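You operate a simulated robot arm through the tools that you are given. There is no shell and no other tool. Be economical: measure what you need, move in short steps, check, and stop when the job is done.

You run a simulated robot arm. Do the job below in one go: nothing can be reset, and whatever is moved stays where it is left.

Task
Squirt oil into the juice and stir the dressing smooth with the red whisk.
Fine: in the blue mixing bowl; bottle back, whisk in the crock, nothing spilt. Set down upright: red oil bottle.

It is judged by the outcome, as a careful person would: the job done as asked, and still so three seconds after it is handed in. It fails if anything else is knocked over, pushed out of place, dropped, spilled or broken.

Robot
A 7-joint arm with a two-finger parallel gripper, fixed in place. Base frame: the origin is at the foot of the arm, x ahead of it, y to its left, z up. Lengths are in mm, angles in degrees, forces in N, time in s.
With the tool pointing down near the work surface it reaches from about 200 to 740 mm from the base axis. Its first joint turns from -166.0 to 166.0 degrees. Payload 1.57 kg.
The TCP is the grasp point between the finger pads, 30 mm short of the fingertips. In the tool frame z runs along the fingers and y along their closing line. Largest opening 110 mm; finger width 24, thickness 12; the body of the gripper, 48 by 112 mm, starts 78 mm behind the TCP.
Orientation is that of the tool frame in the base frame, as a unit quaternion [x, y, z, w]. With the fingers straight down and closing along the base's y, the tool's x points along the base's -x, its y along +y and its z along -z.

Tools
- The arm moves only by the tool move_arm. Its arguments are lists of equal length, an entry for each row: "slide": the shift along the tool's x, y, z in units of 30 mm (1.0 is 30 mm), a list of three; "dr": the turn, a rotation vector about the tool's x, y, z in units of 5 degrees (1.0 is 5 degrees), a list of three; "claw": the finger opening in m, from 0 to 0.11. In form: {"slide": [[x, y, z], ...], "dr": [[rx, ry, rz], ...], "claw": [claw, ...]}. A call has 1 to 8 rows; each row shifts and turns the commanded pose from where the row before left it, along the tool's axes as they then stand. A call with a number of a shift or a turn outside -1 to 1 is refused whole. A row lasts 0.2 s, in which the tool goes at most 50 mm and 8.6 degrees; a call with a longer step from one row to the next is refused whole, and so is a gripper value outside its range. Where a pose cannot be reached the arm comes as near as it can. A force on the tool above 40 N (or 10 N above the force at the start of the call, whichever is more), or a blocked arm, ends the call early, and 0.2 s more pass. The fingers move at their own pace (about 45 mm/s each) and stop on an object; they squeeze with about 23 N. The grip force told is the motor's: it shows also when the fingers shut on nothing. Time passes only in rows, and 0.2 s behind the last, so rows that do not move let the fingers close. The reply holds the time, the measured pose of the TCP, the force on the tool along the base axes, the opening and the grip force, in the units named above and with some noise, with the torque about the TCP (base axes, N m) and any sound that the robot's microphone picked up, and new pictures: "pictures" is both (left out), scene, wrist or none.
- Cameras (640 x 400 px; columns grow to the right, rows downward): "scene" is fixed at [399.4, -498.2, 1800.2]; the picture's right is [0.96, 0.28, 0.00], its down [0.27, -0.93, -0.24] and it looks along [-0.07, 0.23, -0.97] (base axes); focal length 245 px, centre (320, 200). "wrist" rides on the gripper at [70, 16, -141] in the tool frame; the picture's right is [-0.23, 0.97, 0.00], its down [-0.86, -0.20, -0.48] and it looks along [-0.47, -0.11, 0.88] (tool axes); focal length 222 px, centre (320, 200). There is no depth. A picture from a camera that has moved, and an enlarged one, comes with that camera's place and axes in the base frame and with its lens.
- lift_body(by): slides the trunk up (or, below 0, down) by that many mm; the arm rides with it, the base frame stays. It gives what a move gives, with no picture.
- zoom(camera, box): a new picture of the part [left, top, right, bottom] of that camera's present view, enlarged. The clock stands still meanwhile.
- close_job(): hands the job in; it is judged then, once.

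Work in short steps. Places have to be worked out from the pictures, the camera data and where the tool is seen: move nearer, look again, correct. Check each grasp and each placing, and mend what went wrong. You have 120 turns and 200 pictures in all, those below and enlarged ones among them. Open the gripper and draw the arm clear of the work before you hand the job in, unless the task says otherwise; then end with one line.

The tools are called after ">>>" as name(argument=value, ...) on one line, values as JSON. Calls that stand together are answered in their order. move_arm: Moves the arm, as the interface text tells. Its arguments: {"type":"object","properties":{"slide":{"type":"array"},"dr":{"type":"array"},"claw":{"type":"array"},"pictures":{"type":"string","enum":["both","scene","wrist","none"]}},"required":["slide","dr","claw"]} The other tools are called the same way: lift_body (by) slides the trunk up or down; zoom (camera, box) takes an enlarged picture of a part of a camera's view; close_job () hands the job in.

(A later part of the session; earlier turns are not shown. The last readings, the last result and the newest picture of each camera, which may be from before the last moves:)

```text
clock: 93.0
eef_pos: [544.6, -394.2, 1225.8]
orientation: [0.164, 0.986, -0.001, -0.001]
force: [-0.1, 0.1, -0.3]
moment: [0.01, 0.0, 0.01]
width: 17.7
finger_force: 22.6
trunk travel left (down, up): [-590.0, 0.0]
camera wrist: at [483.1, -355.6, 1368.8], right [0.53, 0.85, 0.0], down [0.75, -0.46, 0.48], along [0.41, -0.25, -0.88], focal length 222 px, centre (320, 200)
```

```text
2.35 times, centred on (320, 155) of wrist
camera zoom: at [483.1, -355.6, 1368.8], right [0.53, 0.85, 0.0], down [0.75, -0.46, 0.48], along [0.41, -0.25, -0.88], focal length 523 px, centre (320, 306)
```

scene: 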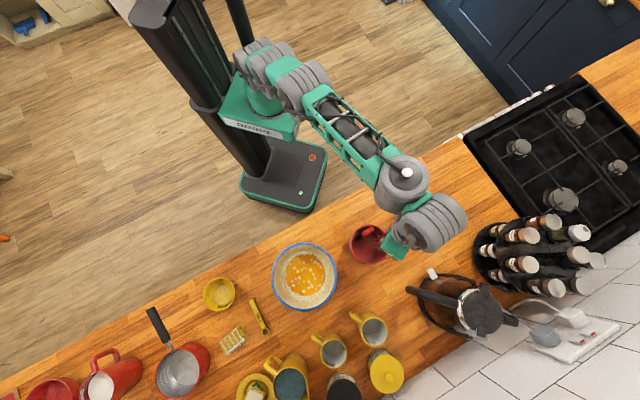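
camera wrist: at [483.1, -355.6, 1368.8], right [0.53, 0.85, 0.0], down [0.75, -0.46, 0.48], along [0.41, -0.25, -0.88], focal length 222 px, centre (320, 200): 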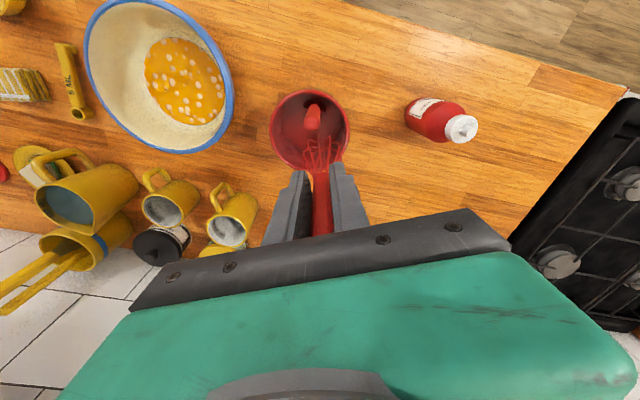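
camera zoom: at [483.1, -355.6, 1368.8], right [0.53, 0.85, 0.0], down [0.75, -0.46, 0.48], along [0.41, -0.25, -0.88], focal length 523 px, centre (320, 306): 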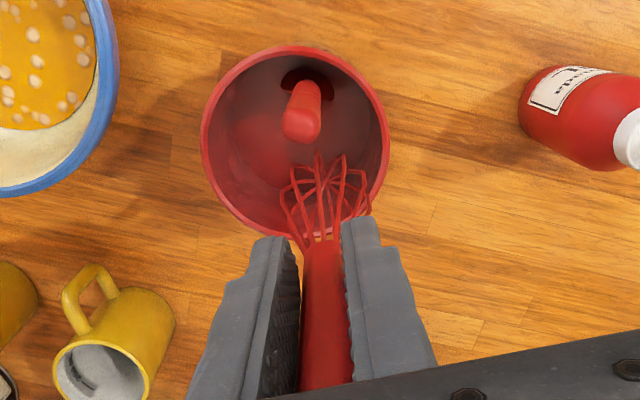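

The whisk is clear of the crock rim (head bottom around z 1075). I'll swing toward the bowl along the arc, first half.

>>> move_arm(slide=[[0.2, -0.934, 0], [0.25, -0.934, 0], [0.287, -0.934, 0], [0.287, -0.934, 0]], dr=[[0, 0, 0.5], [0, 0, 0.5], [0, 0, 0.5], [0, 0, 0.5]], claw=[0.01, 0.01, 0.01, 0.01])

```text
clock: 94.0
eef_pos: [465.5, -479.8, 1222.8]
orientation: [0.248, 0.969, -0.001, -0.001]
force: [0.8, -0.5, -1.0]
moment: [0.04, 0.01, -0.01]
width: 17.6
finger_force: 23.0
out of reach, approached as far as the arm can: row 1, 3
trunk travel left (down, up): [-590.0, 0.0]
camera wrist: at [413.1, -431.6, 1364.7], right [0.67, 0.74, 0.0], down [0.65, -0.59, 0.48], along [0.35, -0.32, -0.88], focal length 222 px, centre (320, 200)
```

scene: 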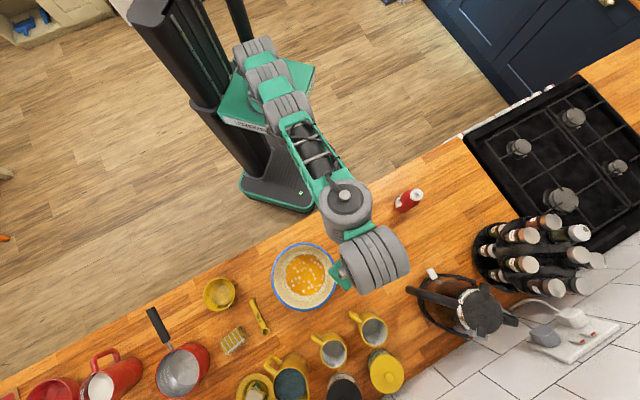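
wrist: 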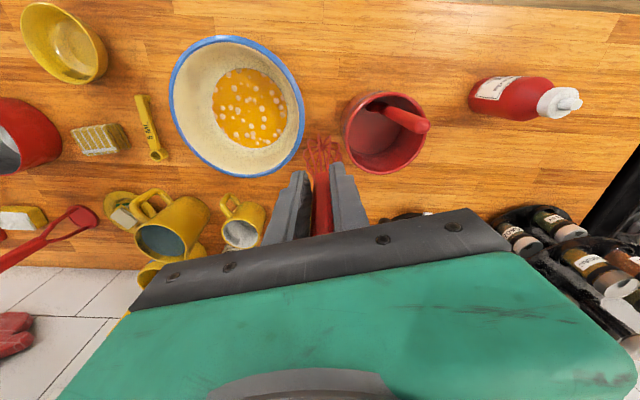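

Clear of the crock. I'll continue to above the bowl centre.

>>> move_arm(slide=[[0.287, -0.934, 0], [0.287, -0.934, 0], [0.287, -0.934, 0], [0.287, -0.934, 0], [0.1, -0.33, 0]], dr=[[0, 0, 0.5], [0, 0, 0.5], [0, 0, 0.5], [0, 0, 0.5], [0, 0, 0.15]], claw=[0.01, 0.01, 0.01, 0.01, 0.01], pictures="wrist")

>>> zoom(camera="scene", box=[250, 220, 370, 320])

```text
clock: 95.2
eef_pos: [363.4, -553.4, 1218.1]
orientation: [0.338, 0.941, -0.001, 0.0]
force: [-0.2, -0.5, -0.6]
moment: [0.0, 0.01, -0.03]
width: 17.7
finger_force: 22.9
out of reach, approached as far as the arm can: row 1, 3, 4
trunk travel left (down, up): [-590.0, 0.0]
camera wrist: at [320.2, -495.3, 1360.3], right [0.8, 0.61, 0.0], down [0.53, -0.7, 0.48], along [0.29, -0.38, -0.88], focal length 222 px, centre (320, 200)
```

wrist: 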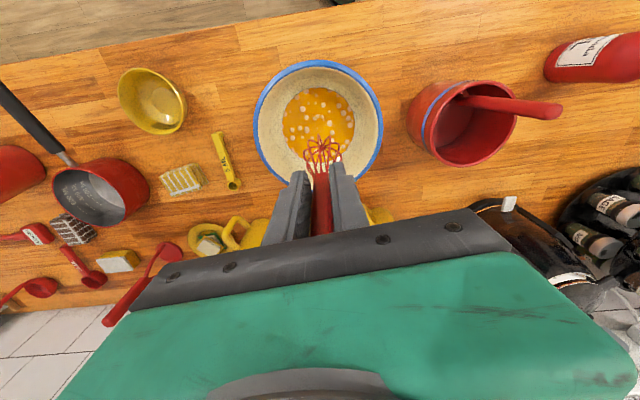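

```text
4.00 times, centred on (310, 270) of scene
camera zoom: at [399.4, -498.2, 1800.2], right [0.96, 0.28, 0.0], down [0.27, -0.93, -0.24], along [-0.07, 0.23, -0.97], focal length 981 px, centre (360, -80)
```

zoom: 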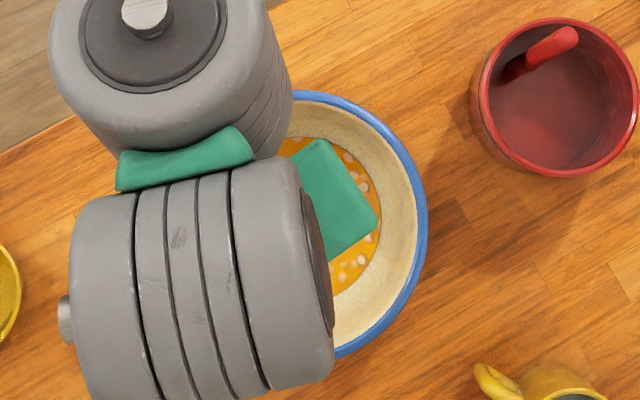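

The whisk is over the centre of the bowl. I'll descend gradually while watching the force.

>>> move_arm(slide=[[0, 0, 0.8], [0, 0, 0.8], [0, 0, 0.8], [0, 0, 0.8], [0, 0, 0]], dr=[[0, 0, 0], [0, 0, 0], [0, 0, 0], [0, 0, 0], [0, 0, 0]], claw=[0.01, 0.01, 0.01, 0.01, 0.01], pictures="wrist")

>>> zoom(camera="wrist", box=[220, 20, 420, 200])

```text
clock: 95.7
eef_pos: [365.8, -556.6, 1195.1]
orientation: [0.339, 0.941, -0.007, 0.006]
force: [9.2, -13.9, -24.0]
moment: [0.3, 0.27, -0.06]
width: 17.6
finger_force: 23.2
trunk travel left (down, up): [-590.0, 0.0]
stopped in row 2: the force on the tool passed its limit at 105 N (the readings are from after the stop); the commanded pose is now the measured one
camera wrist: at [320.9, -496.4, 1337.2], right [0.8, 0.61, 0.0], down [0.53, -0.69, 0.49], along [0.3, -0.4, -0.87], focal length 222 px, centre (320, 200)
```

wrist: 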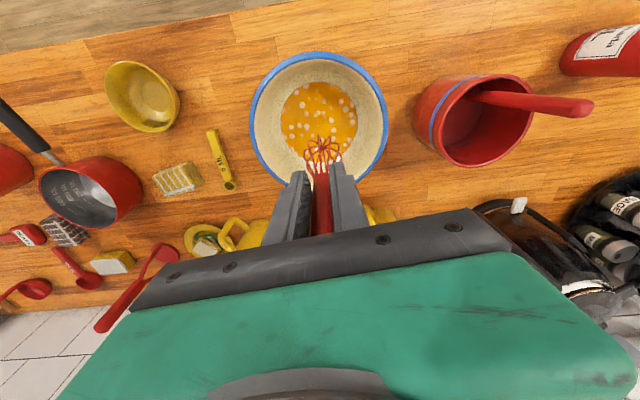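

```text
2.22 times, centred on (320, 110) of wrist
camera zoom: at [320.9, -496.4, 1337.2], right [0.8, 0.61, 0.0], down [0.53, -0.69, 0.49], along [0.3, -0.4, -0.87], focal length 494 px, centre (320, 400)
```

zoom: 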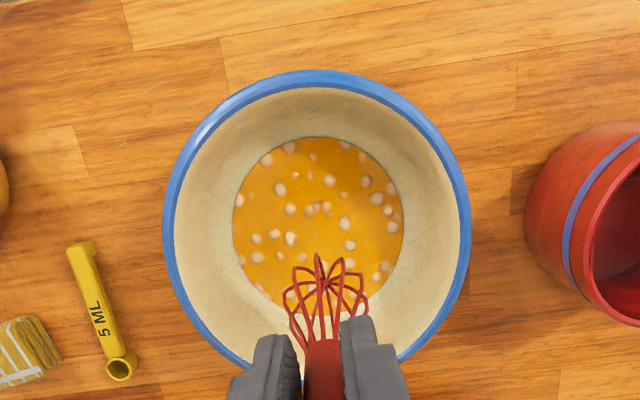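

A force spike occurred although the whisk is still above the juice, so it is probably the arm's own posture. I'll idle and read again.

>>> move_arm(slide=[[0, 0, 0], [0, 0, 0]], dr=[[0, 0, 0], [0, 0, 0]], claw=[0.01, 0.01], pictures="scene")

```text
clock: 96.2
eef_pos: [366.7, -557.5, 1193.9]
orientation: [0.339, 0.941, -0.007, 0.006]
force: [4.1, -9.0, -15.7]
moment: [0.25, 0.09, 0.0]
width: 17.6
finger_force: 23.2
trunk travel left (down, up): [-590.0, 0.0]
stopped in row 2: the force on the tool passed its limit at 41 N (the readings are from after the stop); the commanded pose is now the measured one
```

scene: 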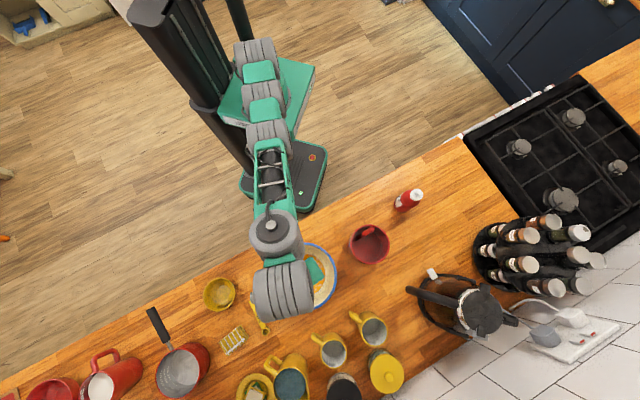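

I'll relieve it the way that worked before: a small outward pitch.

>>> move_arm(slide=[[0, 0, 0], [0, 0, 0], [0, 0, 0]], dr=[[0, -0.6, 0], [0, -0.6, 0], [0, 0, 0]], claw=[0.01, 0.01, 0.01], pictures="none")

```text
clock: 96.6
eef_pos: [366.7, -559.8, 1195.3]
orientation: [0.342, 0.94, -0.011, 0.016]
force: [3.3, -9.9, -14.6]
moment: [0.38, -0.14, 0.17]
width: 17.7
finger_force: 23.1
out of reach, approached as far as the arm can: row 1
trunk travel left (down, up): [-590.0, 0.0]
stopped in row 1: the force on the tool passed its limit at 57 N (the readings are from after the stop); the commanded pose is now the measured one
```

Still loaded. I'll try retracting slightly inward and up in small steps.

>>> move_arm(slide=[[0, 0, -0.3], [0.2, 0.06, -0.3], [0.2, 0.06, 0]], dr=[[0, 0, 0], [0, 0, 0], [0, 0, 0]], claw=[0.01, 0.01, 0.01], pictures="none")

```text
clock: 97.1
eef_pos: [366.2, -558.3, 1210.0]
orientation: [0.342, 0.939, -0.013, 0.019]
force: [6.5, -9.9, -17.2]
moment: [0.24, 0.23, -0.05]
width: 17.8
finger_force: 22.9
trunk travel left (down, up): [-590.0, 0.0]
stopped in row 2: the force on the tool passed its limit at 71 N (the readings are from after the stop); the commanded pose is now the measured one
```

The wrist seems to have flipped to the other side during the last swing. I'll back up along that swing to return to the good branch.

>>> move_arm(slide=[[0, 0, -0.2], [-0.15, 0.5, 0], [-0.15, 0.5, 0], [-0.15, 0.5, 0], [-0.15, 0.5, 0]], dr=[[0, 0, 0], [0, 0, -0.25], [0, 0, -0.25], [0, 0, -0.25], [0, 0, -0.25]], claw=[0.01, 0.01, 0.01, 0.01, 0.01], pictures="scene")

```text
clock: 97.9
eef_pos: [387.9, -542.5, 1216.5]
orientation: [0.322, 0.946, -0.015, 0.021]
force: [6.8, -8.4, -14.1]
moment: [0.21, 0.21, -0.02]
width: 17.4
finger_force: 23.4
trunk travel left (down, up): [-590.0, 0.0]
stopped in row 3: the force on the tool passed its limit at 46 N (the readings are from after the stop); the commanded pose is now the measured one
```

scene: 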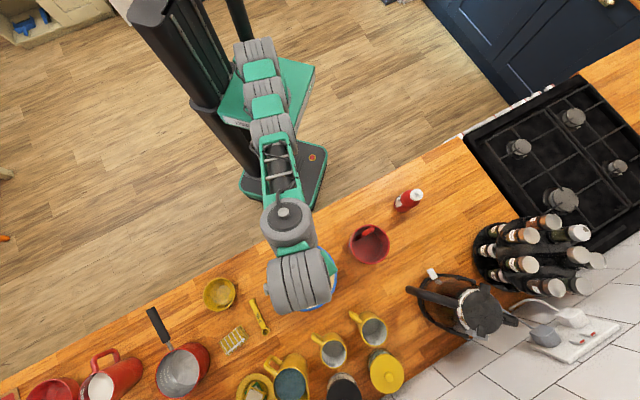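

I'll try turning the tool about its axis to swing the camera side away from the forearm.

>>> move_arm(slide=[[0, 0, 0], [0, 0, 0], [0, 0, 0]], dr=[[0, 0, -0.5], [0, 0, -0.5], [0, 0, -0.5]], claw=[0.01, 0.01, 0.01], pictures="none")

>>> zoom(camera="scene", box=[200, 170, 400, 320])

```text
clock: 98.7
eef_pos: [387.0, -543.1, 1216.5]
orientation: [0.259, 0.966, -0.016, 0.02]
force: [0.0, -0.7, -0.9]
moment: [0.03, 0.04, 0.03]
width: 18.0
finger_force: 22.9
trunk travel left (down, up): [-590.0, 0.0]
```

```text
2.67 times, centred on (300, 245) of scene
camera zoom: at [399.4, -498.2, 1800.2], right [0.96, 0.28, 0.0], down [0.27, -0.93, -0.24], along [-0.07, 0.23, -0.97], focal length 654 px, centre (373, 80)
```

zoom: 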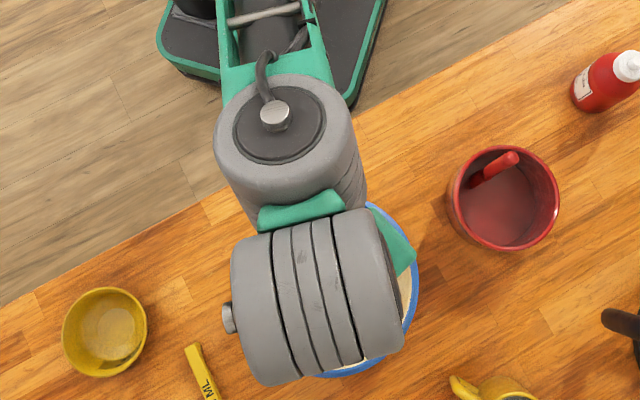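

The force vanished. I'll turn another 20° for margin, then move back to the bowl centre and begin to descend.

>>> move_arm(slide=[[0, 0, 0], [0, 0, 0], [0, 0, 0], [0, 0, 0], [0, 0, 0.3], [0, 0, 0.3]], dr=[[0, 0, -0.8], [0, 0, -0.8], [0, 0, -0.8], [0, 0, -0.8], [0, 0, 0], [0, 0, 0]], claw=[0.01, 0.01, 0.01, 0.01, 0.01, 0.01], pictures="wrist")

```text
clock: 100.1
eef_pos: [387.6, -544.4, 1199.5]
orientation: [0.122, 0.992, -0.018, 0.016]
force: [-0.1, -0.4, -0.6]
moment: [0.03, -0.03, 0.04]
width: 17.6
finger_force: 22.7
trunk travel left (down, up): [-590.0, 0.0]
camera wrist: at [321.0, -504.4, 1338.0], right [0.46, 0.89, -0.02], down [0.77, -0.38, 0.52], along [0.45, -0.25, -0.86], focal length 222 px, centre (320, 200)
```

wrist: 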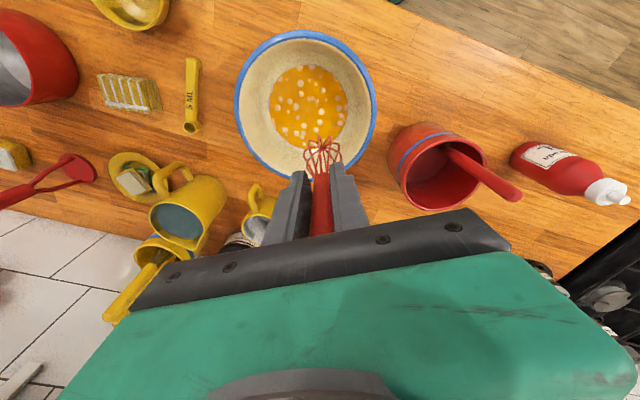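

Whisk bottom is about 165 mm below the TCP. I'll centre over the juice, then lower toward it.

>>> move_arm(slide=[[0.4, -0.3, 0], [0.4, -0.3, 0], [0, 0, 0.5], [0, 0, 0.7], [0, 0, 0.7], [0, 0, 0]], dr=[[0, 0, 0], [0, 0, 0], [0, 0, 0], [0, 0, 0], [0, 0, 0], [0, 0, 0]], claw=[0.01, 0.01, 0.01, 0.01, 0.01, 0.01], pictures="wrist")

>>> zoom(camera="wrist", box=[220, 20, 420, 200])

```text
clock: 101.5
eef_pos: [361.2, -556.1, 1153.7]
orientation: [0.123, 0.992, -0.019, 0.017]
force: [0.0, -0.5, 0.1]
moment: [0.0, 0.02, 0.03]
width: 17.7
finger_force: 23.7
out of reach, approached as far as the arm can: row 3, 4
trunk travel left (down, up): [-590.0, 0.0]
camera wrist: at [294.6, -517.4, 1294.0], right [0.46, 0.89, -0.03], down [0.77, -0.38, 0.52], along [0.45, -0.26, -0.86], focal length 222 px, centre (320, 200)
```

wrist: 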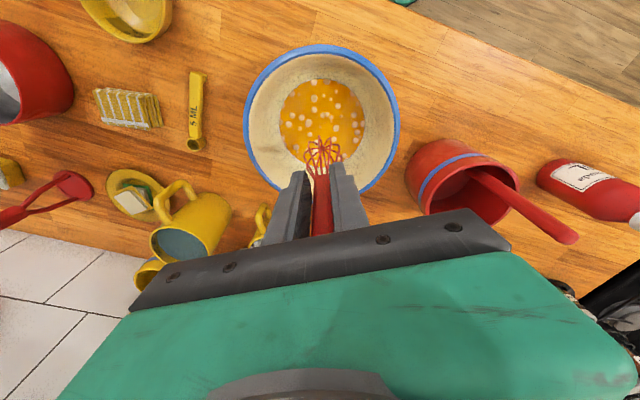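

```text
2.22 times, centred on (320, 110) of wrist
camera zoom: at [294.6, -517.4, 1294.0], right [0.46, 0.89, -0.03], down [0.77, -0.38, 0.52], along [0.45, -0.26, -0.86], focal length 494 px, centre (320, 400)
```

zoom: 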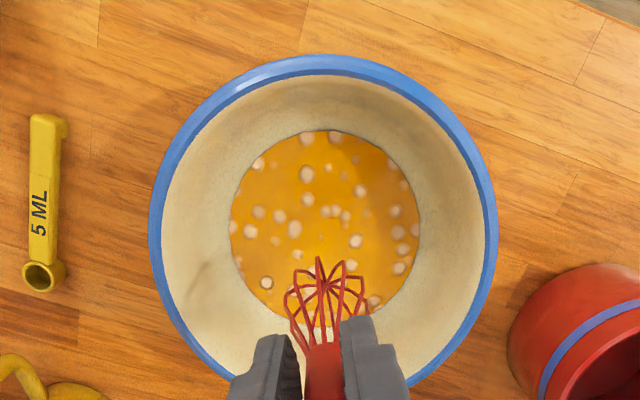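

Well centred. I'll continue down carefully.

>>> move_arm(slide=[[0, 0, 0.4], [0, 0, 0.4], [0, 0, 0.25], [0, 0, 0.15], [0, 0, 0]], dr=[[0, 0, 0], [0, 0, 0], [0, 0, 0], [0, 0, 0], [0, 0, 0]], claw=[0.01, 0.01, 0.01, 0.01, 0.01], pictures="wrist")

>>> zoom(camera="wrist", box=[220, 20, 420, 200])

```text
clock: 102.7
eef_pos: [363.5, -559.0, 1117.6]
orientation: [0.124, 0.992, -0.019, 0.017]
force: [0.3, -0.1, 0.6]
moment: [0.05, -0.01, 0.01]
width: 17.5
finger_force: 23.0
trunk travel left (down, up): [-590.0, 0.0]
camera wrist: at [295.8, -519.8, 1257.9], right [0.46, 0.89, -0.02], down [0.77, -0.38, 0.52], along [0.45, -0.25, -0.86], focal length 222 px, centre (320, 200)
```

wrist: 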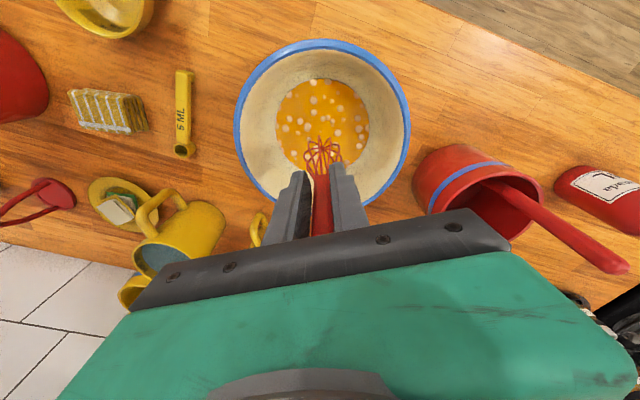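

```text
2.22 times, centred on (320, 110) of wrist
camera zoom: at [295.8, -519.8, 1257.9], right [0.46, 0.89, -0.02], down [0.77, -0.38, 0.52], along [0.45, -0.25, -0.86], focal length 494 px, centre (320, 400)
```

zoom: 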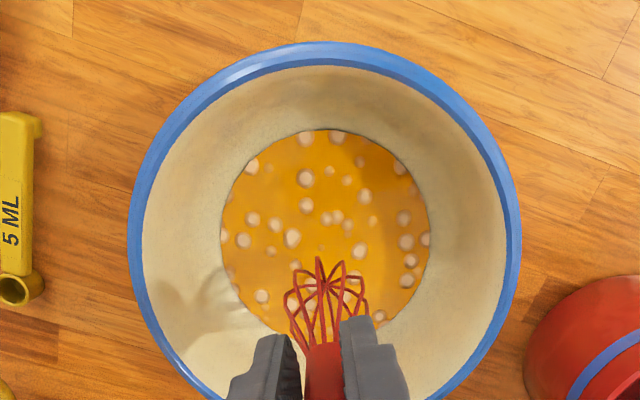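

The head is just over the juice, about 15 mm outward of centre. I'll correct that and step down until it touches lightly.

>>> move_arm(slide=[[0.24, 0.13, 0], [0.23, 0.13, 0], [0, 0, 0.2], [0, 0, 0.2], [0, 0, 0.2], [0, 0, 0.1], [0, 0, 0]], dr=[[0, 0, 0], [0, 0, 0], [0, 0, 0], [0, 0, 0], [0, 0, 0], [0, 0, 0], [0, 0, 0]], claw=[0.01, 0.01, 0.01, 0.01, 0.01, 0.01, 0.01], pictures="wrist")

>>> zoom(camera="wrist", box=[220, 20, 420, 200])

```text
clock: 104.3
eef_pos: [352.8, -548.4, 1096.8]
orientation: [0.123, 0.992, -0.018, 0.017]
force: [0.1, 0.0, 0.0]
moment: [0.02, 0.0, -0.02]
width: 17.3
finger_force: 22.9
trunk travel left (down, up): [-590.0, 0.0]
camera wrist: at [284.9, -509.3, 1236.4], right [0.46, 0.89, -0.02], down [0.77, -0.38, 0.52], along [0.45, -0.25, -0.86], focal length 222 px, centre (320, 200)
```

wrist: 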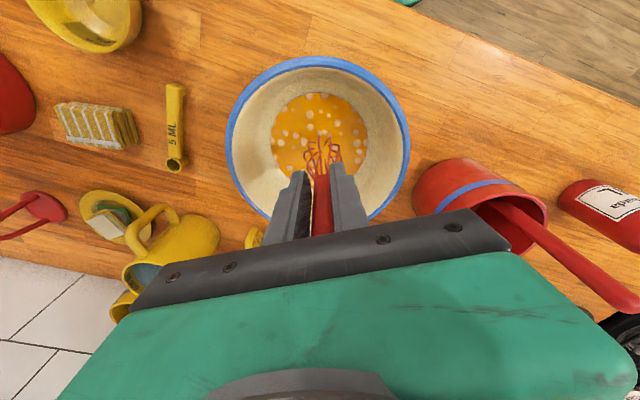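

```text
2.22 times, centred on (320, 110) of wrist
camera zoom: at [284.9, -509.3, 1236.4], right [0.46, 0.89, -0.02], down [0.77, -0.38, 0.52], along [0.45, -0.25, -0.86], focal length 494 px, centre (320, 400)
```

zoom: 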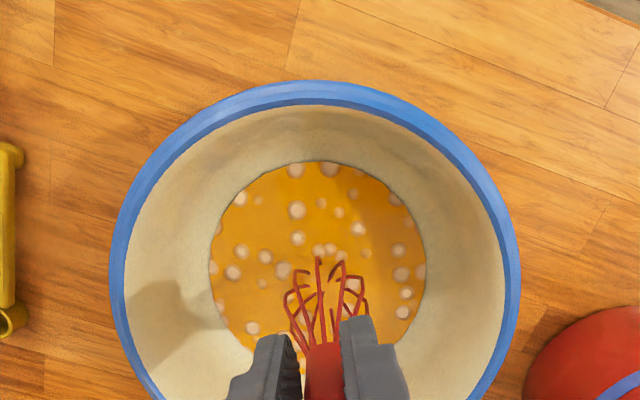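

The wires are now in the juice. I'll go 8 mm deeper while moving to the start of a circle.

>>> move_arm(slide=[[0, 0, 0.13], [0, 0, 0.13], [0.35, 0, 0], [0.35, 0, 0]], dr=[[0, 0, 0], [0, 0, 0], [0, 0, 0], [0, 0, 0]], claw=[0.01, 0.01, 0.01, 0.01], pictures="none")

>>> move_arm(slide=[[-0.213, 0.52, 0], [-0.52, 0.213, 0], [-0.52, -0.213, 0], [-0.213, -0.52, 0], [0.213, -0.52, 0], [0.52, -0.213, 0], [0.52, 0.213, 0], [0.213, 0.52, 0]], dr=[[0, 0, 0], [0, 0, 0], [0, 0, 0], [0, 0, 0], [0, 0, 0], [0, 0, 0], [0, 0, 0], [0, 0, 0]], claw=[0.01, 0.01, 0.01, 0.01, 0.01, 0.01, 0.01, 0.01], pictures="wrist")

>>> zoom(camera="wrist", box=[220, 20, 420, 200])

```text
clock: 105.3
eef_pos: [335.0, -549.0, 1090.6]
orientation: [0.123, 0.992, -0.017, 0.016]
force: [2.4, 1.9, 8.4]
moment: [0.16, -0.67, 0.04]
width: 17.6
finger_force: 22.8
out of reach, approached as far as the arm can: row 4
trunk travel left (down, up): [-590.0, 0.0]
```

```text
clock: 107.1
eef_pos: [337.7, -555.1, 1094.1]
orientation: [0.123, 0.992, -0.019, 0.017]
force: [0.1, -0.3, -0.2]
moment: [-0.02, 0.03, -0.05]
width: 17.7
finger_force: 22.7
out of reach, approached as far as the arm can: row 1
trunk travel left (down, up): [-590.0, 0.0]
camera wrist: at [270.5, -516.4, 1232.5], right [0.46, 0.89, -0.02], down [0.77, -0.38, 0.52], along [0.45, -0.25, -0.86], focal length 222 px, centre (320, 200)
```

wrist: 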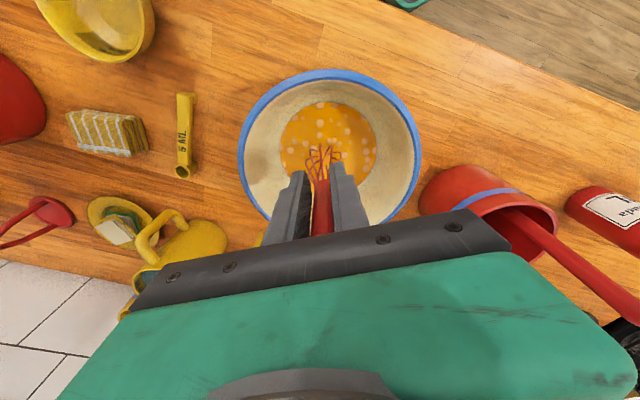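

```text
2.22 times, centred on (320, 110) of wrist
camera zoom: at [270.5, -516.4, 1232.5], right [0.46, 0.89, -0.02], down [0.77, -0.38, 0.52], along [0.45, -0.25, -0.86], focal length 494 px, centre (320, 400)
```

zoom: 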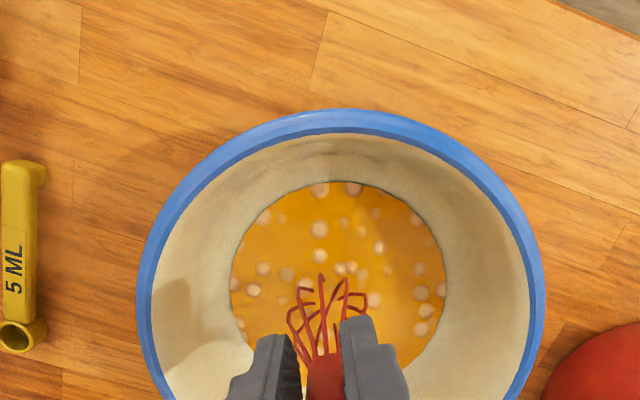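

A light touch of the bowl floor was felt earlier, so I'll raise 3 mm and stir several circles.

>>> move_arm(slide=[[0.1, 0.13, -0.1], [-0.195, 0.473, 0], [-0.473, 0.195, 0], [-0.473, -0.195, 0], [-0.195, -0.473, 0], [0.195, -0.473, 0], [0.473, -0.195, 0], [0.473, 0.195, 0]], dr=[[0, 0, 0], [0, 0, 0], [0, 0, 0], [0, 0, 0], [0, 0, 0], [0, 0, 0], [0, 0, 0], [0, 0, 0]], claw=[0.01, 0.01, 0.01, 0.01, 0.01, 0.01, 0.01, 0.01], pictures="none")

>>> move_arm(slide=[[0.195, 0.473, 0], [-0.195, 0.473, 0], [-0.473, 0.195, 0], [-0.473, -0.195, 0], [-0.195, -0.473, 0], [0.195, -0.473, 0], [0.473, -0.195, 0], [0.473, 0.195, 0]], dr=[[0, 0, 0], [0, 0, 0], [0, 0, 0], [0, 0, 0], [0, 0, 0], [0, 0, 0], [0, 0, 0], [0, 0, 0]], claw=[0.01, 0.01, 0.01, 0.01, 0.01, 0.01, 0.01, 0.01], pictures="wrist")

>>> zoom(camera="wrist", box=[220, 20, 420, 200])

```text
clock: 108.9
eef_pos: [337.7, -565.6, 1096.7]
orientation: [0.122, 0.992, -0.019, 0.017]
force: [0.0, 0.4, -0.2]
moment: [0.0, -0.01, -0.01]
width: 17.5
finger_force: 22.9
trunk travel left (down, up): [-590.0, 0.0]
```

```text
clock: 110.7
eef_pos: [338.1, -565.4, 1097.8]
orientation: [0.123, 0.992, -0.018, 0.016]
force: [-0.6, 0.2, -0.4]
moment: [0.0, 0.01, 0.0]
width: 17.6
finger_force: 23.3
trunk travel left (down, up): [-590.0, 0.0]
camera wrist: at [270.4, -526.9, 1236.4], right [0.46, 0.89, -0.02], down [0.77, -0.38, 0.52], along [0.45, -0.25, -0.86], focal length 222 px, centre (320, 200)
```

wrist: 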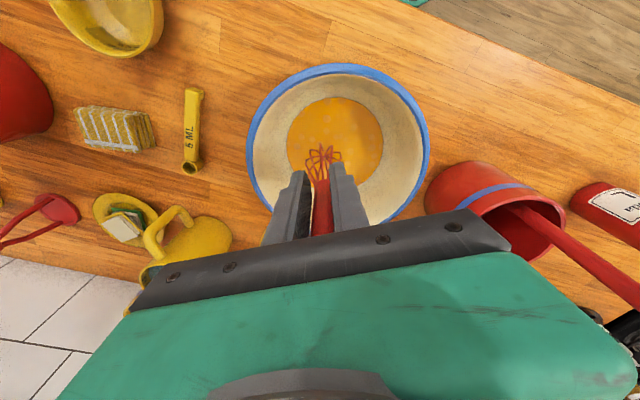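

```text
2.22 times, centred on (320, 110) of wrist
camera zoom: at [270.4, -526.9, 1236.4], right [0.46, 0.89, -0.02], down [0.77, -0.38, 0.52], along [0.45, -0.25, -0.86], focal length 494 px, centre (320, 400)
```

zoom: 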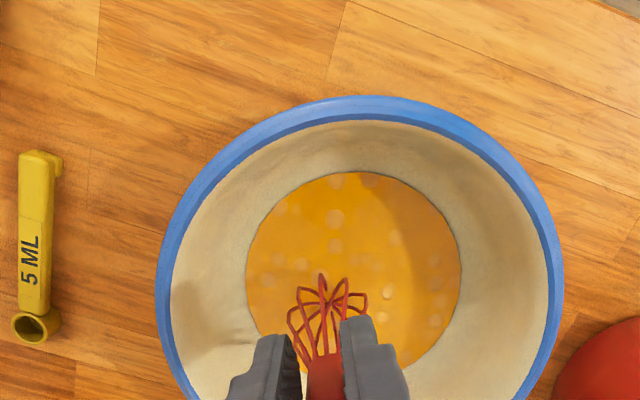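

The oil blobs are fading, so the dressing is coming together. I'll do a few more circles.

>>> move_arm(slide=[[0.195, 0.473, 0], [-0.195, 0.473, 0], [-0.473, 0.195, 0], [-0.473, -0.195, 0], [-0.195, -0.473, 0], [0.195, -0.473, 0], [0.473, -0.195, 0], [0.473, 0.195, 0]], dr=[[0, 0, 0], [0, 0, 0], [0, 0, 0], [0, 0, 0], [0, 0, 0], [0, 0, 0], [0, 0, 0], [0, 0, 0]], claw=[0.01, 0.01, 0.01, 0.01, 0.01, 0.01, 0.01, 0.01], pictures="none")

>>> move_arm(slide=[[0.195, 0.473, 0], [-0.195, 0.473, 0], [-0.473, 0.195, 0], [-0.473, -0.195, 0], [-0.195, -0.473, 0], [0.195, -0.473, 0], [0.473, -0.195, 0], [0.473, 0.195, 0]], dr=[[0, 0, 0], [0, 0, 0], [0, 0, 0], [0, 0, 0], [0, 0, 0], [0, 0, 0], [0, 0, 0], [0, 0, 0]], claw=[0.01, 0.01, 0.01, 0.01, 0.01, 0.01, 0.01, 0.01], pictures="none")

>>> zoom(camera="wrist", box=[220, 20, 420, 200])

```text
clock: 112.5
eef_pos: [338.4, -565.3, 1096.5]
orientation: [0.123, 0.992, -0.018, 0.016]
force: [0.2, -0.4, -0.4]
moment: [0.03, 0.02, -0.02]
width: 17.5
finger_force: 23.0
trunk travel left (down, up): [-590.0, 0.0]
```

```text
clock: 114.3
eef_pos: [337.8, -564.8, 1096.2]
orientation: [0.123, 0.992, -0.019, 0.016]
force: [0.1, -0.2, -0.7]
moment: [0.01, -0.01, 0.01]
width: 17.6
finger_force: 23.3
trunk travel left (down, up): [-590.0, 0.0]
```

```text
2.22 times, centred on (320, 110) of wrist
camera zoom: at [270.8, -526.7, 1235.8], right [0.46, 0.89, -0.02], down [0.77, -0.38, 0.52], along [0.45, -0.25, -0.86], focal length 494 px, centre (320, 400)
```

zoom: 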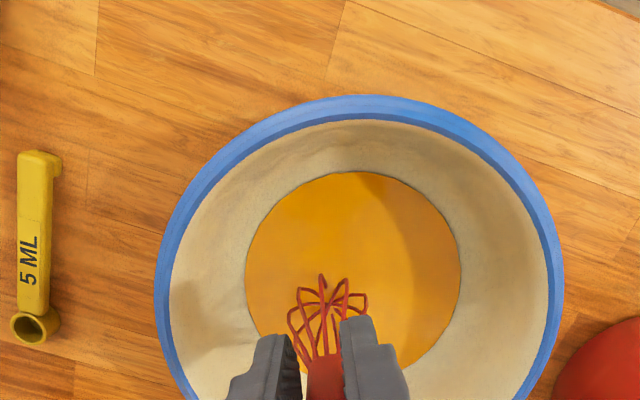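

The dressing is smooth now. I'll do one last loop, then raise the whisk slowly and let it drain over the bowl.

>>> move_arm(slide=[[0.195, 0.473, 0], [-0.195, 0.473, 0], [-0.473, 0.195, 0], [-0.473, -0.195, 0], [-0.195, -0.473, 0], [0.1, -0.2, 0], [0, 0.5, 0], [0, 0, 0]], dr=[[0, 0, 0], [0, 0, 0], [0, 0, 0], [0, 0, 0], [0, 0, 0], [0, 0, 0], [0, 0, 0], [0, 0, 0]], claw=[0.01, 0.01, 0.01, 0.01, 0.01, 0.01, 0.01, 0.01], pictures="none")

>>> move_arm(slide=[[0, 0, -0.4], [0, 0, -0.5], [0, 0, -0.5], [0, 0, 0], [0, 0, 0], [0, 0, 0], [0, 0, 0], [0, 0, 0]], dr=[[0, 0, 0], [0, 0, 0], [0, 0, 0], [0, 0, 0], [0, 0, 0], [0, 0, 0], [0, 0, 0], [0, 0, 0]], claw=[0.01, 0.01, 0.01, 0.01, 0.01, 0.01, 0.01, 0.01], pictures="wrist")

```text
clock: 116.1
eef_pos: [374.7, -551.4, 1096.9]
orientation: [0.122, 0.992, -0.019, 0.017]
force: [-0.2, -0.2, -0.8]
moment: [-0.02, 0.0, -0.02]
width: 17.7
finger_force: 23.7
trunk travel left (down, up): [-590.0, 0.0]
```

```text
clock: 117.9
eef_pos: [373.5, -549.2, 1139.1]
orientation: [0.124, 0.992, -0.018, 0.016]
force: [-0.5, 0.0, 0.3]
moment: [0.01, 0.04, 0.01]
width: 17.3
finger_force: 23.3
trunk travel left (down, up): [-590.0, 0.0]
camera wrist: at [305.8, -510.5, 1278.4], right [0.46, 0.89, -0.02], down [0.77, -0.38, 0.52], along [0.45, -0.25, -0.86], focal length 222 px, centre (320, 200)
```

wrist: 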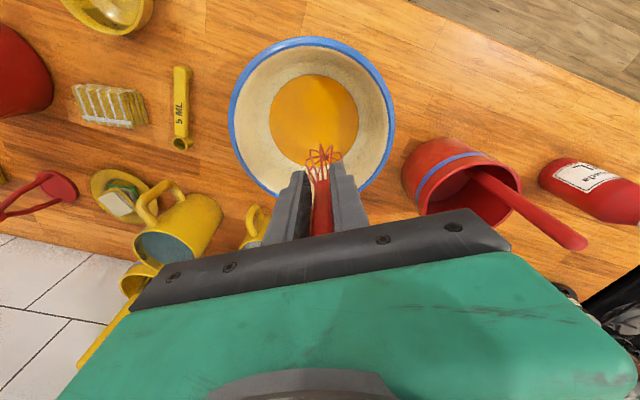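

The dressing is uniform. I'll raise higher and wait a moment for drips.

>>> move_arm(slide=[[0, 0, -0.6], [0, 0, -0.7], [0, 0, -0.7], [0, 0, -0.5], [0, 0, 0], [0, 0, 0], [0, 0, 0], [0, 0, 0]], dr=[[0, 0, 0], [0, 0, 0], [0, 0, 0], [0, 0, 0], [0, 0, 0], [0, 0, 0], [0, 0, 0], [0, 0, 0]], claw=[0.01, 0.01, 0.01, 0.01, 0.01, 0.01, 0.01, 0.01], pictures="scene")

>>> zoom(camera="wrist", box=[220, 20, 420, 200])

```text
clock: 119.7
eef_pos: [370.3, -545.8, 1212.6]
orientation: [0.124, 0.992, -0.019, 0.015]
force: [-0.3, 0.0, -0.2]
moment: [0.03, 0.01, -0.01]
width: 17.7
finger_force: 23.1
trunk travel left (down, up): [-590.0, 0.0]
```

scene: 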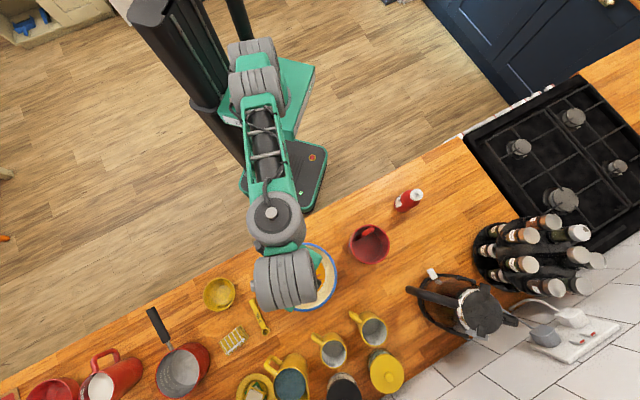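

```text
2.22 times, centred on (320, 110) of wrist
camera zoom: at [303.6, -507.3, 1352.4], right [0.46, 0.89, -0.02], down [0.77, -0.38, 0.52], along [0.45, -0.25, -0.86], focal length 494 px, centre (320, 400)
```

zoom: 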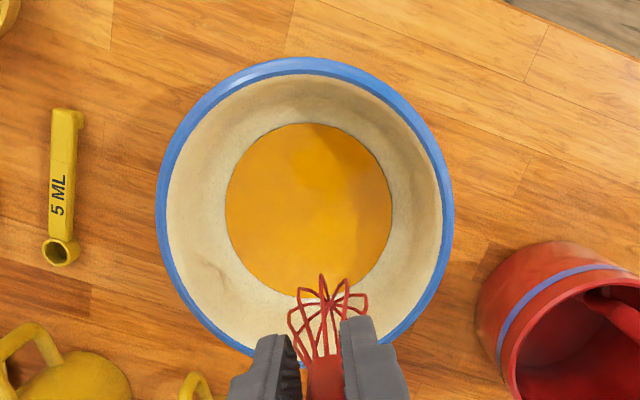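

I'll swing back toward the crock as a rotation about the base, keeping the arm's present posture so it doesn't fold on itself.

>>> move_arm(slide=[[-0.64, 0.69, 0], [-0.64, 0.69, 0], [-0.64, 0.69, 0], [-0.64, 0.69, 0]], dr=[[0, 0, -0.488], [0, 0, -0.488], [0, 0, -0.488], [0, 0, -0.488]], claw=[0.01, 0.01, 0.01, 0.01], pictures="wrist")

```text
clock: 120.7
eef_pos: [462.6, -480.8, 1212.6]
orientation: [0.038, 0.999, -0.02, 0.015]
force: [-0.9, 0.4, -0.4]
moment: [-0.05, 0.02, 0.03]
width: 17.8
finger_force: 22.9
trunk travel left (down, up): [-590.0, 0.0]
camera wrist: at [390.2, -452.2, 1353.1], right [0.3, 0.95, -0.03], down [0.82, -0.24, 0.51], along [0.48, -0.18, -0.86], focal length 222 px, centre (320, 200)
```

wrist: 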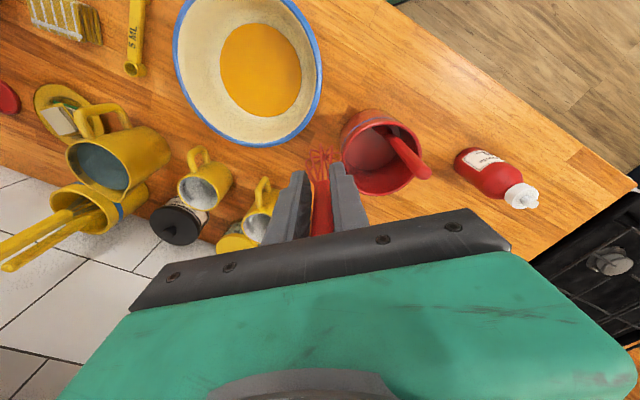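

>>> move_arm(slide=[[-0.64, 0.69, 0], [-0.64, 0.69, 0], [-0.6, 0.6, 0], [0, 0, 0]], dr=[[0, 0, -0.488], [0, 0, -0.488], [0, 0, -0.488], [0, 0, 0]], claw=[0.01, 0.01, 0.01, 0.01], pictures="wrist")

>>> zoom(camera="wrist", box=[220, 50, 420, 230])

>>> zoom(camera="scene", box=[320, 200, 420, 280])

```text
clock: 121.7
eef_pos: [520.4, -423.0, 1212.6]
orientation: [-0.026, 0.999, -0.021, 0.014]
force: [-0.4, 1.0, -1.0]
moment: [0.0, 0.02, 0.03]
width: 17.6
finger_force: 22.7
trunk travel left (down, up): [-590.0, 0.0]
camera wrist: at [445.5, -403.4, 1352.8], right [0.18, 0.98, -0.04], down [0.85, -0.14, 0.51], along [0.5, -0.12, -0.86], focal length 222 px, centre (320, 200)
```

wrist: 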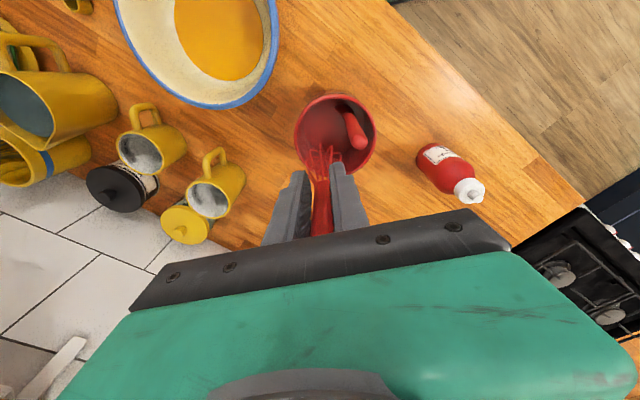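

```text
2.22 times, centred on (320, 140) of wrist
camera zoom: at [445.5, -403.4, 1352.8], right [0.18, 0.98, -0.04], down [0.85, -0.14, 0.51], along [0.5, -0.12, -0.86], focal length 494 px, centre (320, 333)
```

zoom: 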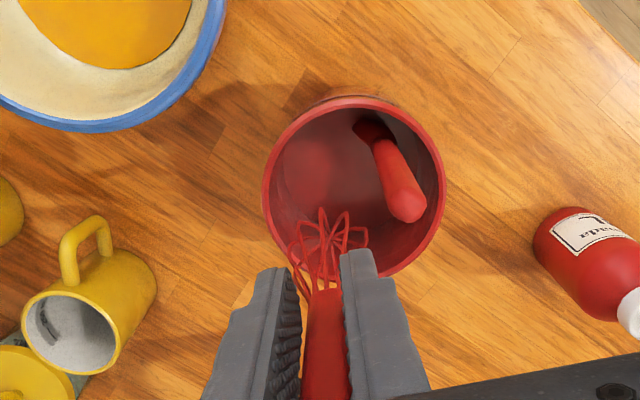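

```text
5.00 times, centred on (370, 240) of scene
camera zoom: at [399.4, -498.2, 1800.2], right [0.96, 0.28, 0.0], down [0.27, -0.93, -0.24], along [-0.07, 0.23, -0.97], focal length 1227 px, centre (70, 0)
```

zoom: 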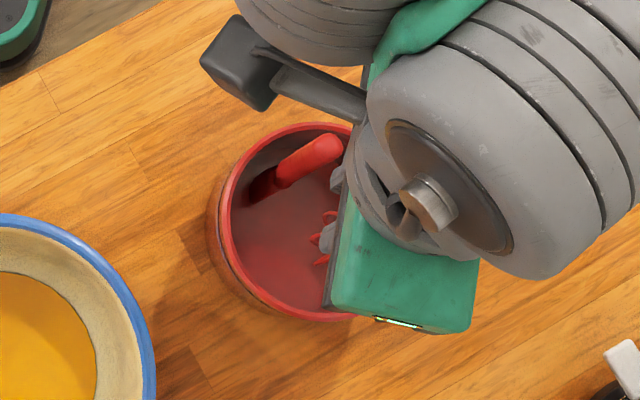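

The whisk head is above the crock opening, clear of the spatula. I'll lower it straight in, watching force.

>>> move_arm(slide=[[0, 0, 0.5], [0, 0, 0.6], [0, 0, 0.6], [0, 0, 0]], dr=[[0, 0, 0], [0, 0, 0], [0, 0, 0], [0, 0, 0]], claw=[0.01, 0.01, 0.01, 0.01], pictures="wrist")

>>> zoom(camera="wrist", box=[220, 50, 420, 230])

```text
clock: 122.7
eef_pos: [521.6, -424.7, 1161.9]
orientation: [-0.026, 0.999, -0.021, 0.013]
force: [0.6, -0.2, -0.6]
moment: [0.02, 0.07, -0.02]
width: 17.4
finger_force: 23.2
trunk travel left (down, up): [-590.0, 0.0]
camera wrist: at [447.3, -405.2, 1301.1], right [0.18, 0.98, -0.04], down [0.85, -0.14, 0.51], along [0.5, -0.12, -0.86], focal length 222 px, centre (320, 200)
```

wrist: 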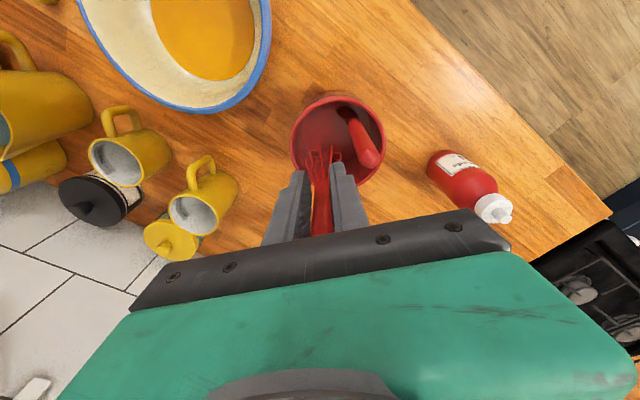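

```text
2.22 times, centred on (320, 140) of wrist
camera zoom: at [447.3, -405.2, 1301.1], right [0.18, 0.98, -0.04], down [0.85, -0.14, 0.51], along [0.5, -0.12, -0.86], focal length 494 px, centre (320, 333)
```

zoom: 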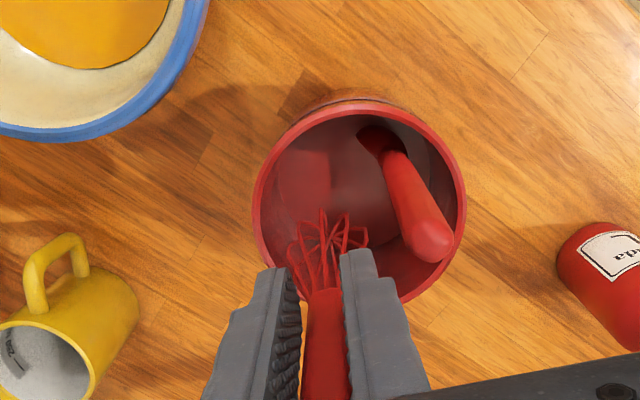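

The head is inside the crock. I'll nudge 8 mm outward, away from the spatula, and lower to the floor.

>>> move_arm(slide=[[-0.13, 0, 0.5], [-0.13, 0, 0.5], [0, 0, 0.5], [0, 0, 0.3], [0, 0, 0.2], [0, 0, 0]], dr=[[0, 0, 0], [0, 0, 0], [0, 0, 0], [0, 0, 0], [0, 0, 0], [0, 0, 0]], claw=[0.01, 0.01, 0.01, 0.01, 0.01, 0.01], pictures="wrist")

>>> zoom(camera="scene", box=[320, 200, 420, 280])

```text
clock: 124.1
eef_pos: [531.3, -426.3, 1102.0]
orientation: [-0.025, 0.999, -0.02, 0.014]
force: [-1.4, 1.0, -0.4]
moment: [0.09, 0.24, 0.01]
width: 17.5
finger_force: 23.4
trunk travel left (down, up): [-590.0, 0.0]
camera wrist: at [456.8, -407.2, 1241.5], right [0.18, 0.98, -0.04], down [0.85, -0.14, 0.51], along [0.49, -0.12, -0.86], focal length 222 px, centre (320, 200)
```

wrist: 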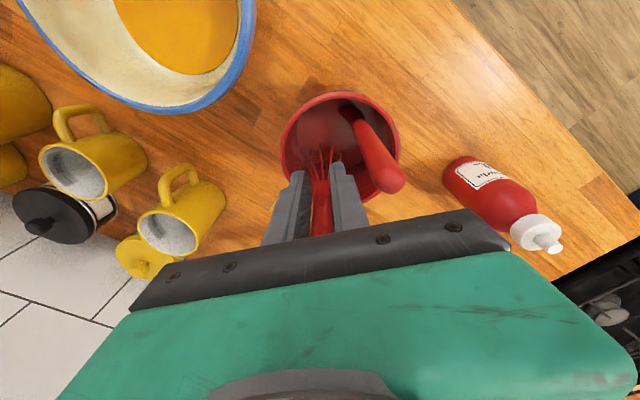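

```text
5.00 times, centred on (370, 240) of scene
camera zoom: at [399.4, -498.2, 1800.2], right [0.96, 0.28, 0.0], down [0.27, -0.93, -0.24], along [-0.07, 0.23, -0.97], focal length 1227 px, centre (70, 0)
```

zoom: 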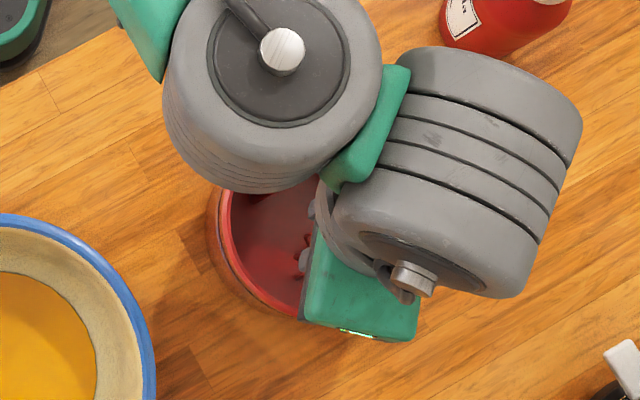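

Near the floor, with a slight wall touch. I'll lower a few millimetres more.

>>> move_arm(slide=[[0.06, 0.06, 0.1], [0.06, 0.06, 0.1], [0, 0, 0]], dr=[[0, 0, 0], [0, 0, 0], [0, 0, 0]], claw=[0.01, 0.01, 0.01], pictures="none")

```text
clock: 124.9
eef_pos: [527.1, -421.9, 1094.8]
orientation: [-0.026, 0.999, -0.021, 0.013]
force: [1.3, 0.3, -0.9]
moment: [0.04, 0.01, 0.0]
width: 17.5
finger_force: 22.6
trunk travel left (down, up): [-590.0, 0.0]
```

>>> move_arm(slide=[[0, 0, 0.1], [0, 0, 0], [0, 0, 0], [0, 0, 0], [0, 0, 0], [0, 0, 0]], dr=[[0, 0, 0], [0, 0, 0], [0, 0, 0], [0, 0, 0], [0, 0, 0], [0, 0, 0]], claw=[0.01, 0.01, 0.019, 0.022, 0.027, 0.03], pictures="wrist")

>>> zoom(camera="wrist", box=[240, 70, 440, 240])

```text
clock: 126.3
eef_pos: [527.6, -423.5, 1091.7]
orientation: [-0.027, 0.999, -0.021, 0.013]
force: [-0.4, 0.4, 0.5]
moment: [0.03, 0.03, 0.0]
width: 30.1
finger_force: 0.2
trunk travel left (down, up): [-590.0, 0.0]
camera wrist: at [453.0, -403.6, 1232.6], right [0.18, 0.98, -0.04], down [0.85, -0.14, 0.51], along [0.5, -0.12, -0.86], focal length 222 px, centre (320, 200)
```

wrist: 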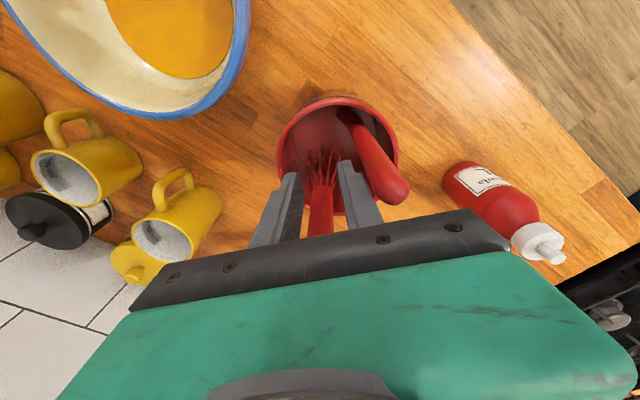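

```text
2.35 times, centred on (340, 155) of wrist
camera zoom: at [453.0, -403.6, 1232.6], right [0.18, 0.98, -0.04], down [0.85, -0.14, 0.51], along [0.5, -0.12, -0.86], focal length 523 px, centre (273, 306)
```

zoom: 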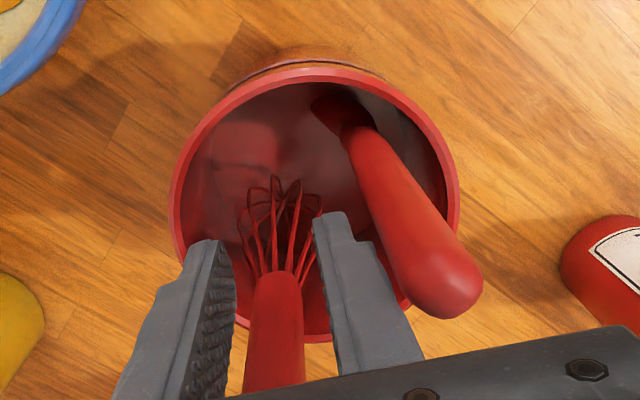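

Released; the whisk stands in the crock and the finger is clear of the spatula. I'll withdraw straight up.

>>> move_arm(slide=[[0, 0, -0.3], [0, 0, -0.6], [0, 0, -0.8], [0, 0, -0.8], [0, 0, -0.8], [0, 0, -0.4], [0, 0, 0]], dr=[[0, 0, 0], [0, 0, 0], [0, 0, 0], [0, 0, 0], [0, 0, 0], [0, 0, 0], [0, 0, 0]], claw=[0.034, 0.034, 0.034, 0.034, 0.034, 0.034, 0.034])

>>> zoom(camera="wrist", box=[240, 50, 440, 220])

```text
clock: 127.9
eef_pos: [524.1, -418.4, 1203.8]
orientation: [-0.025, 0.999, -0.02, 0.014]
force: [-0.1, 0.1, -0.8]
moment: [0.0, 0.02, 0.02]
width: 34.1
finger_force: 0.0
trunk travel left (down, up): [-590.0, 0.0]
camera wrist: at [450.0, -399.3, 1344.0], right [0.18, 0.98, -0.04], down [0.85, -0.14, 0.51], along [0.49, -0.12, -0.86], focal length 222 px, centre (320, 200)
```

scene: 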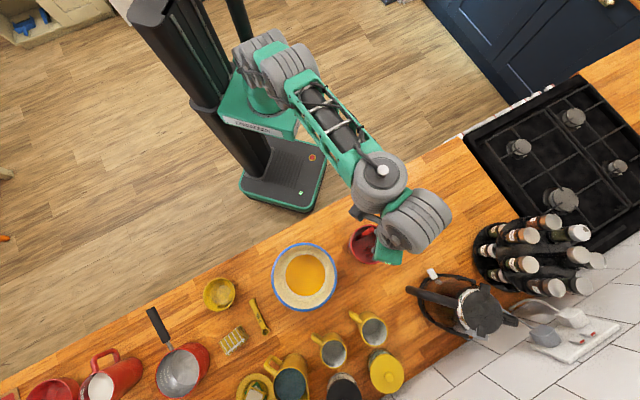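
wrist: 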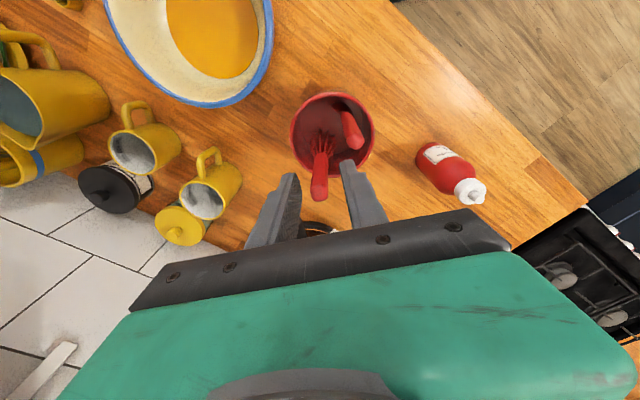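

```text
2.35 times, centred on (340, 135) of wrist
camera zoom: at [450.0, -399.3, 1344.0], right [0.18, 0.98, -0.04], down [0.85, -0.14, 0.51], along [0.49, -0.12, -0.86], focal length 523 px, centre (273, 353)
```

zoom: 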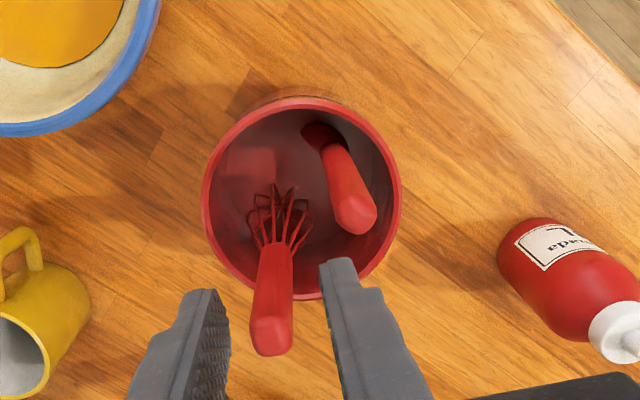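

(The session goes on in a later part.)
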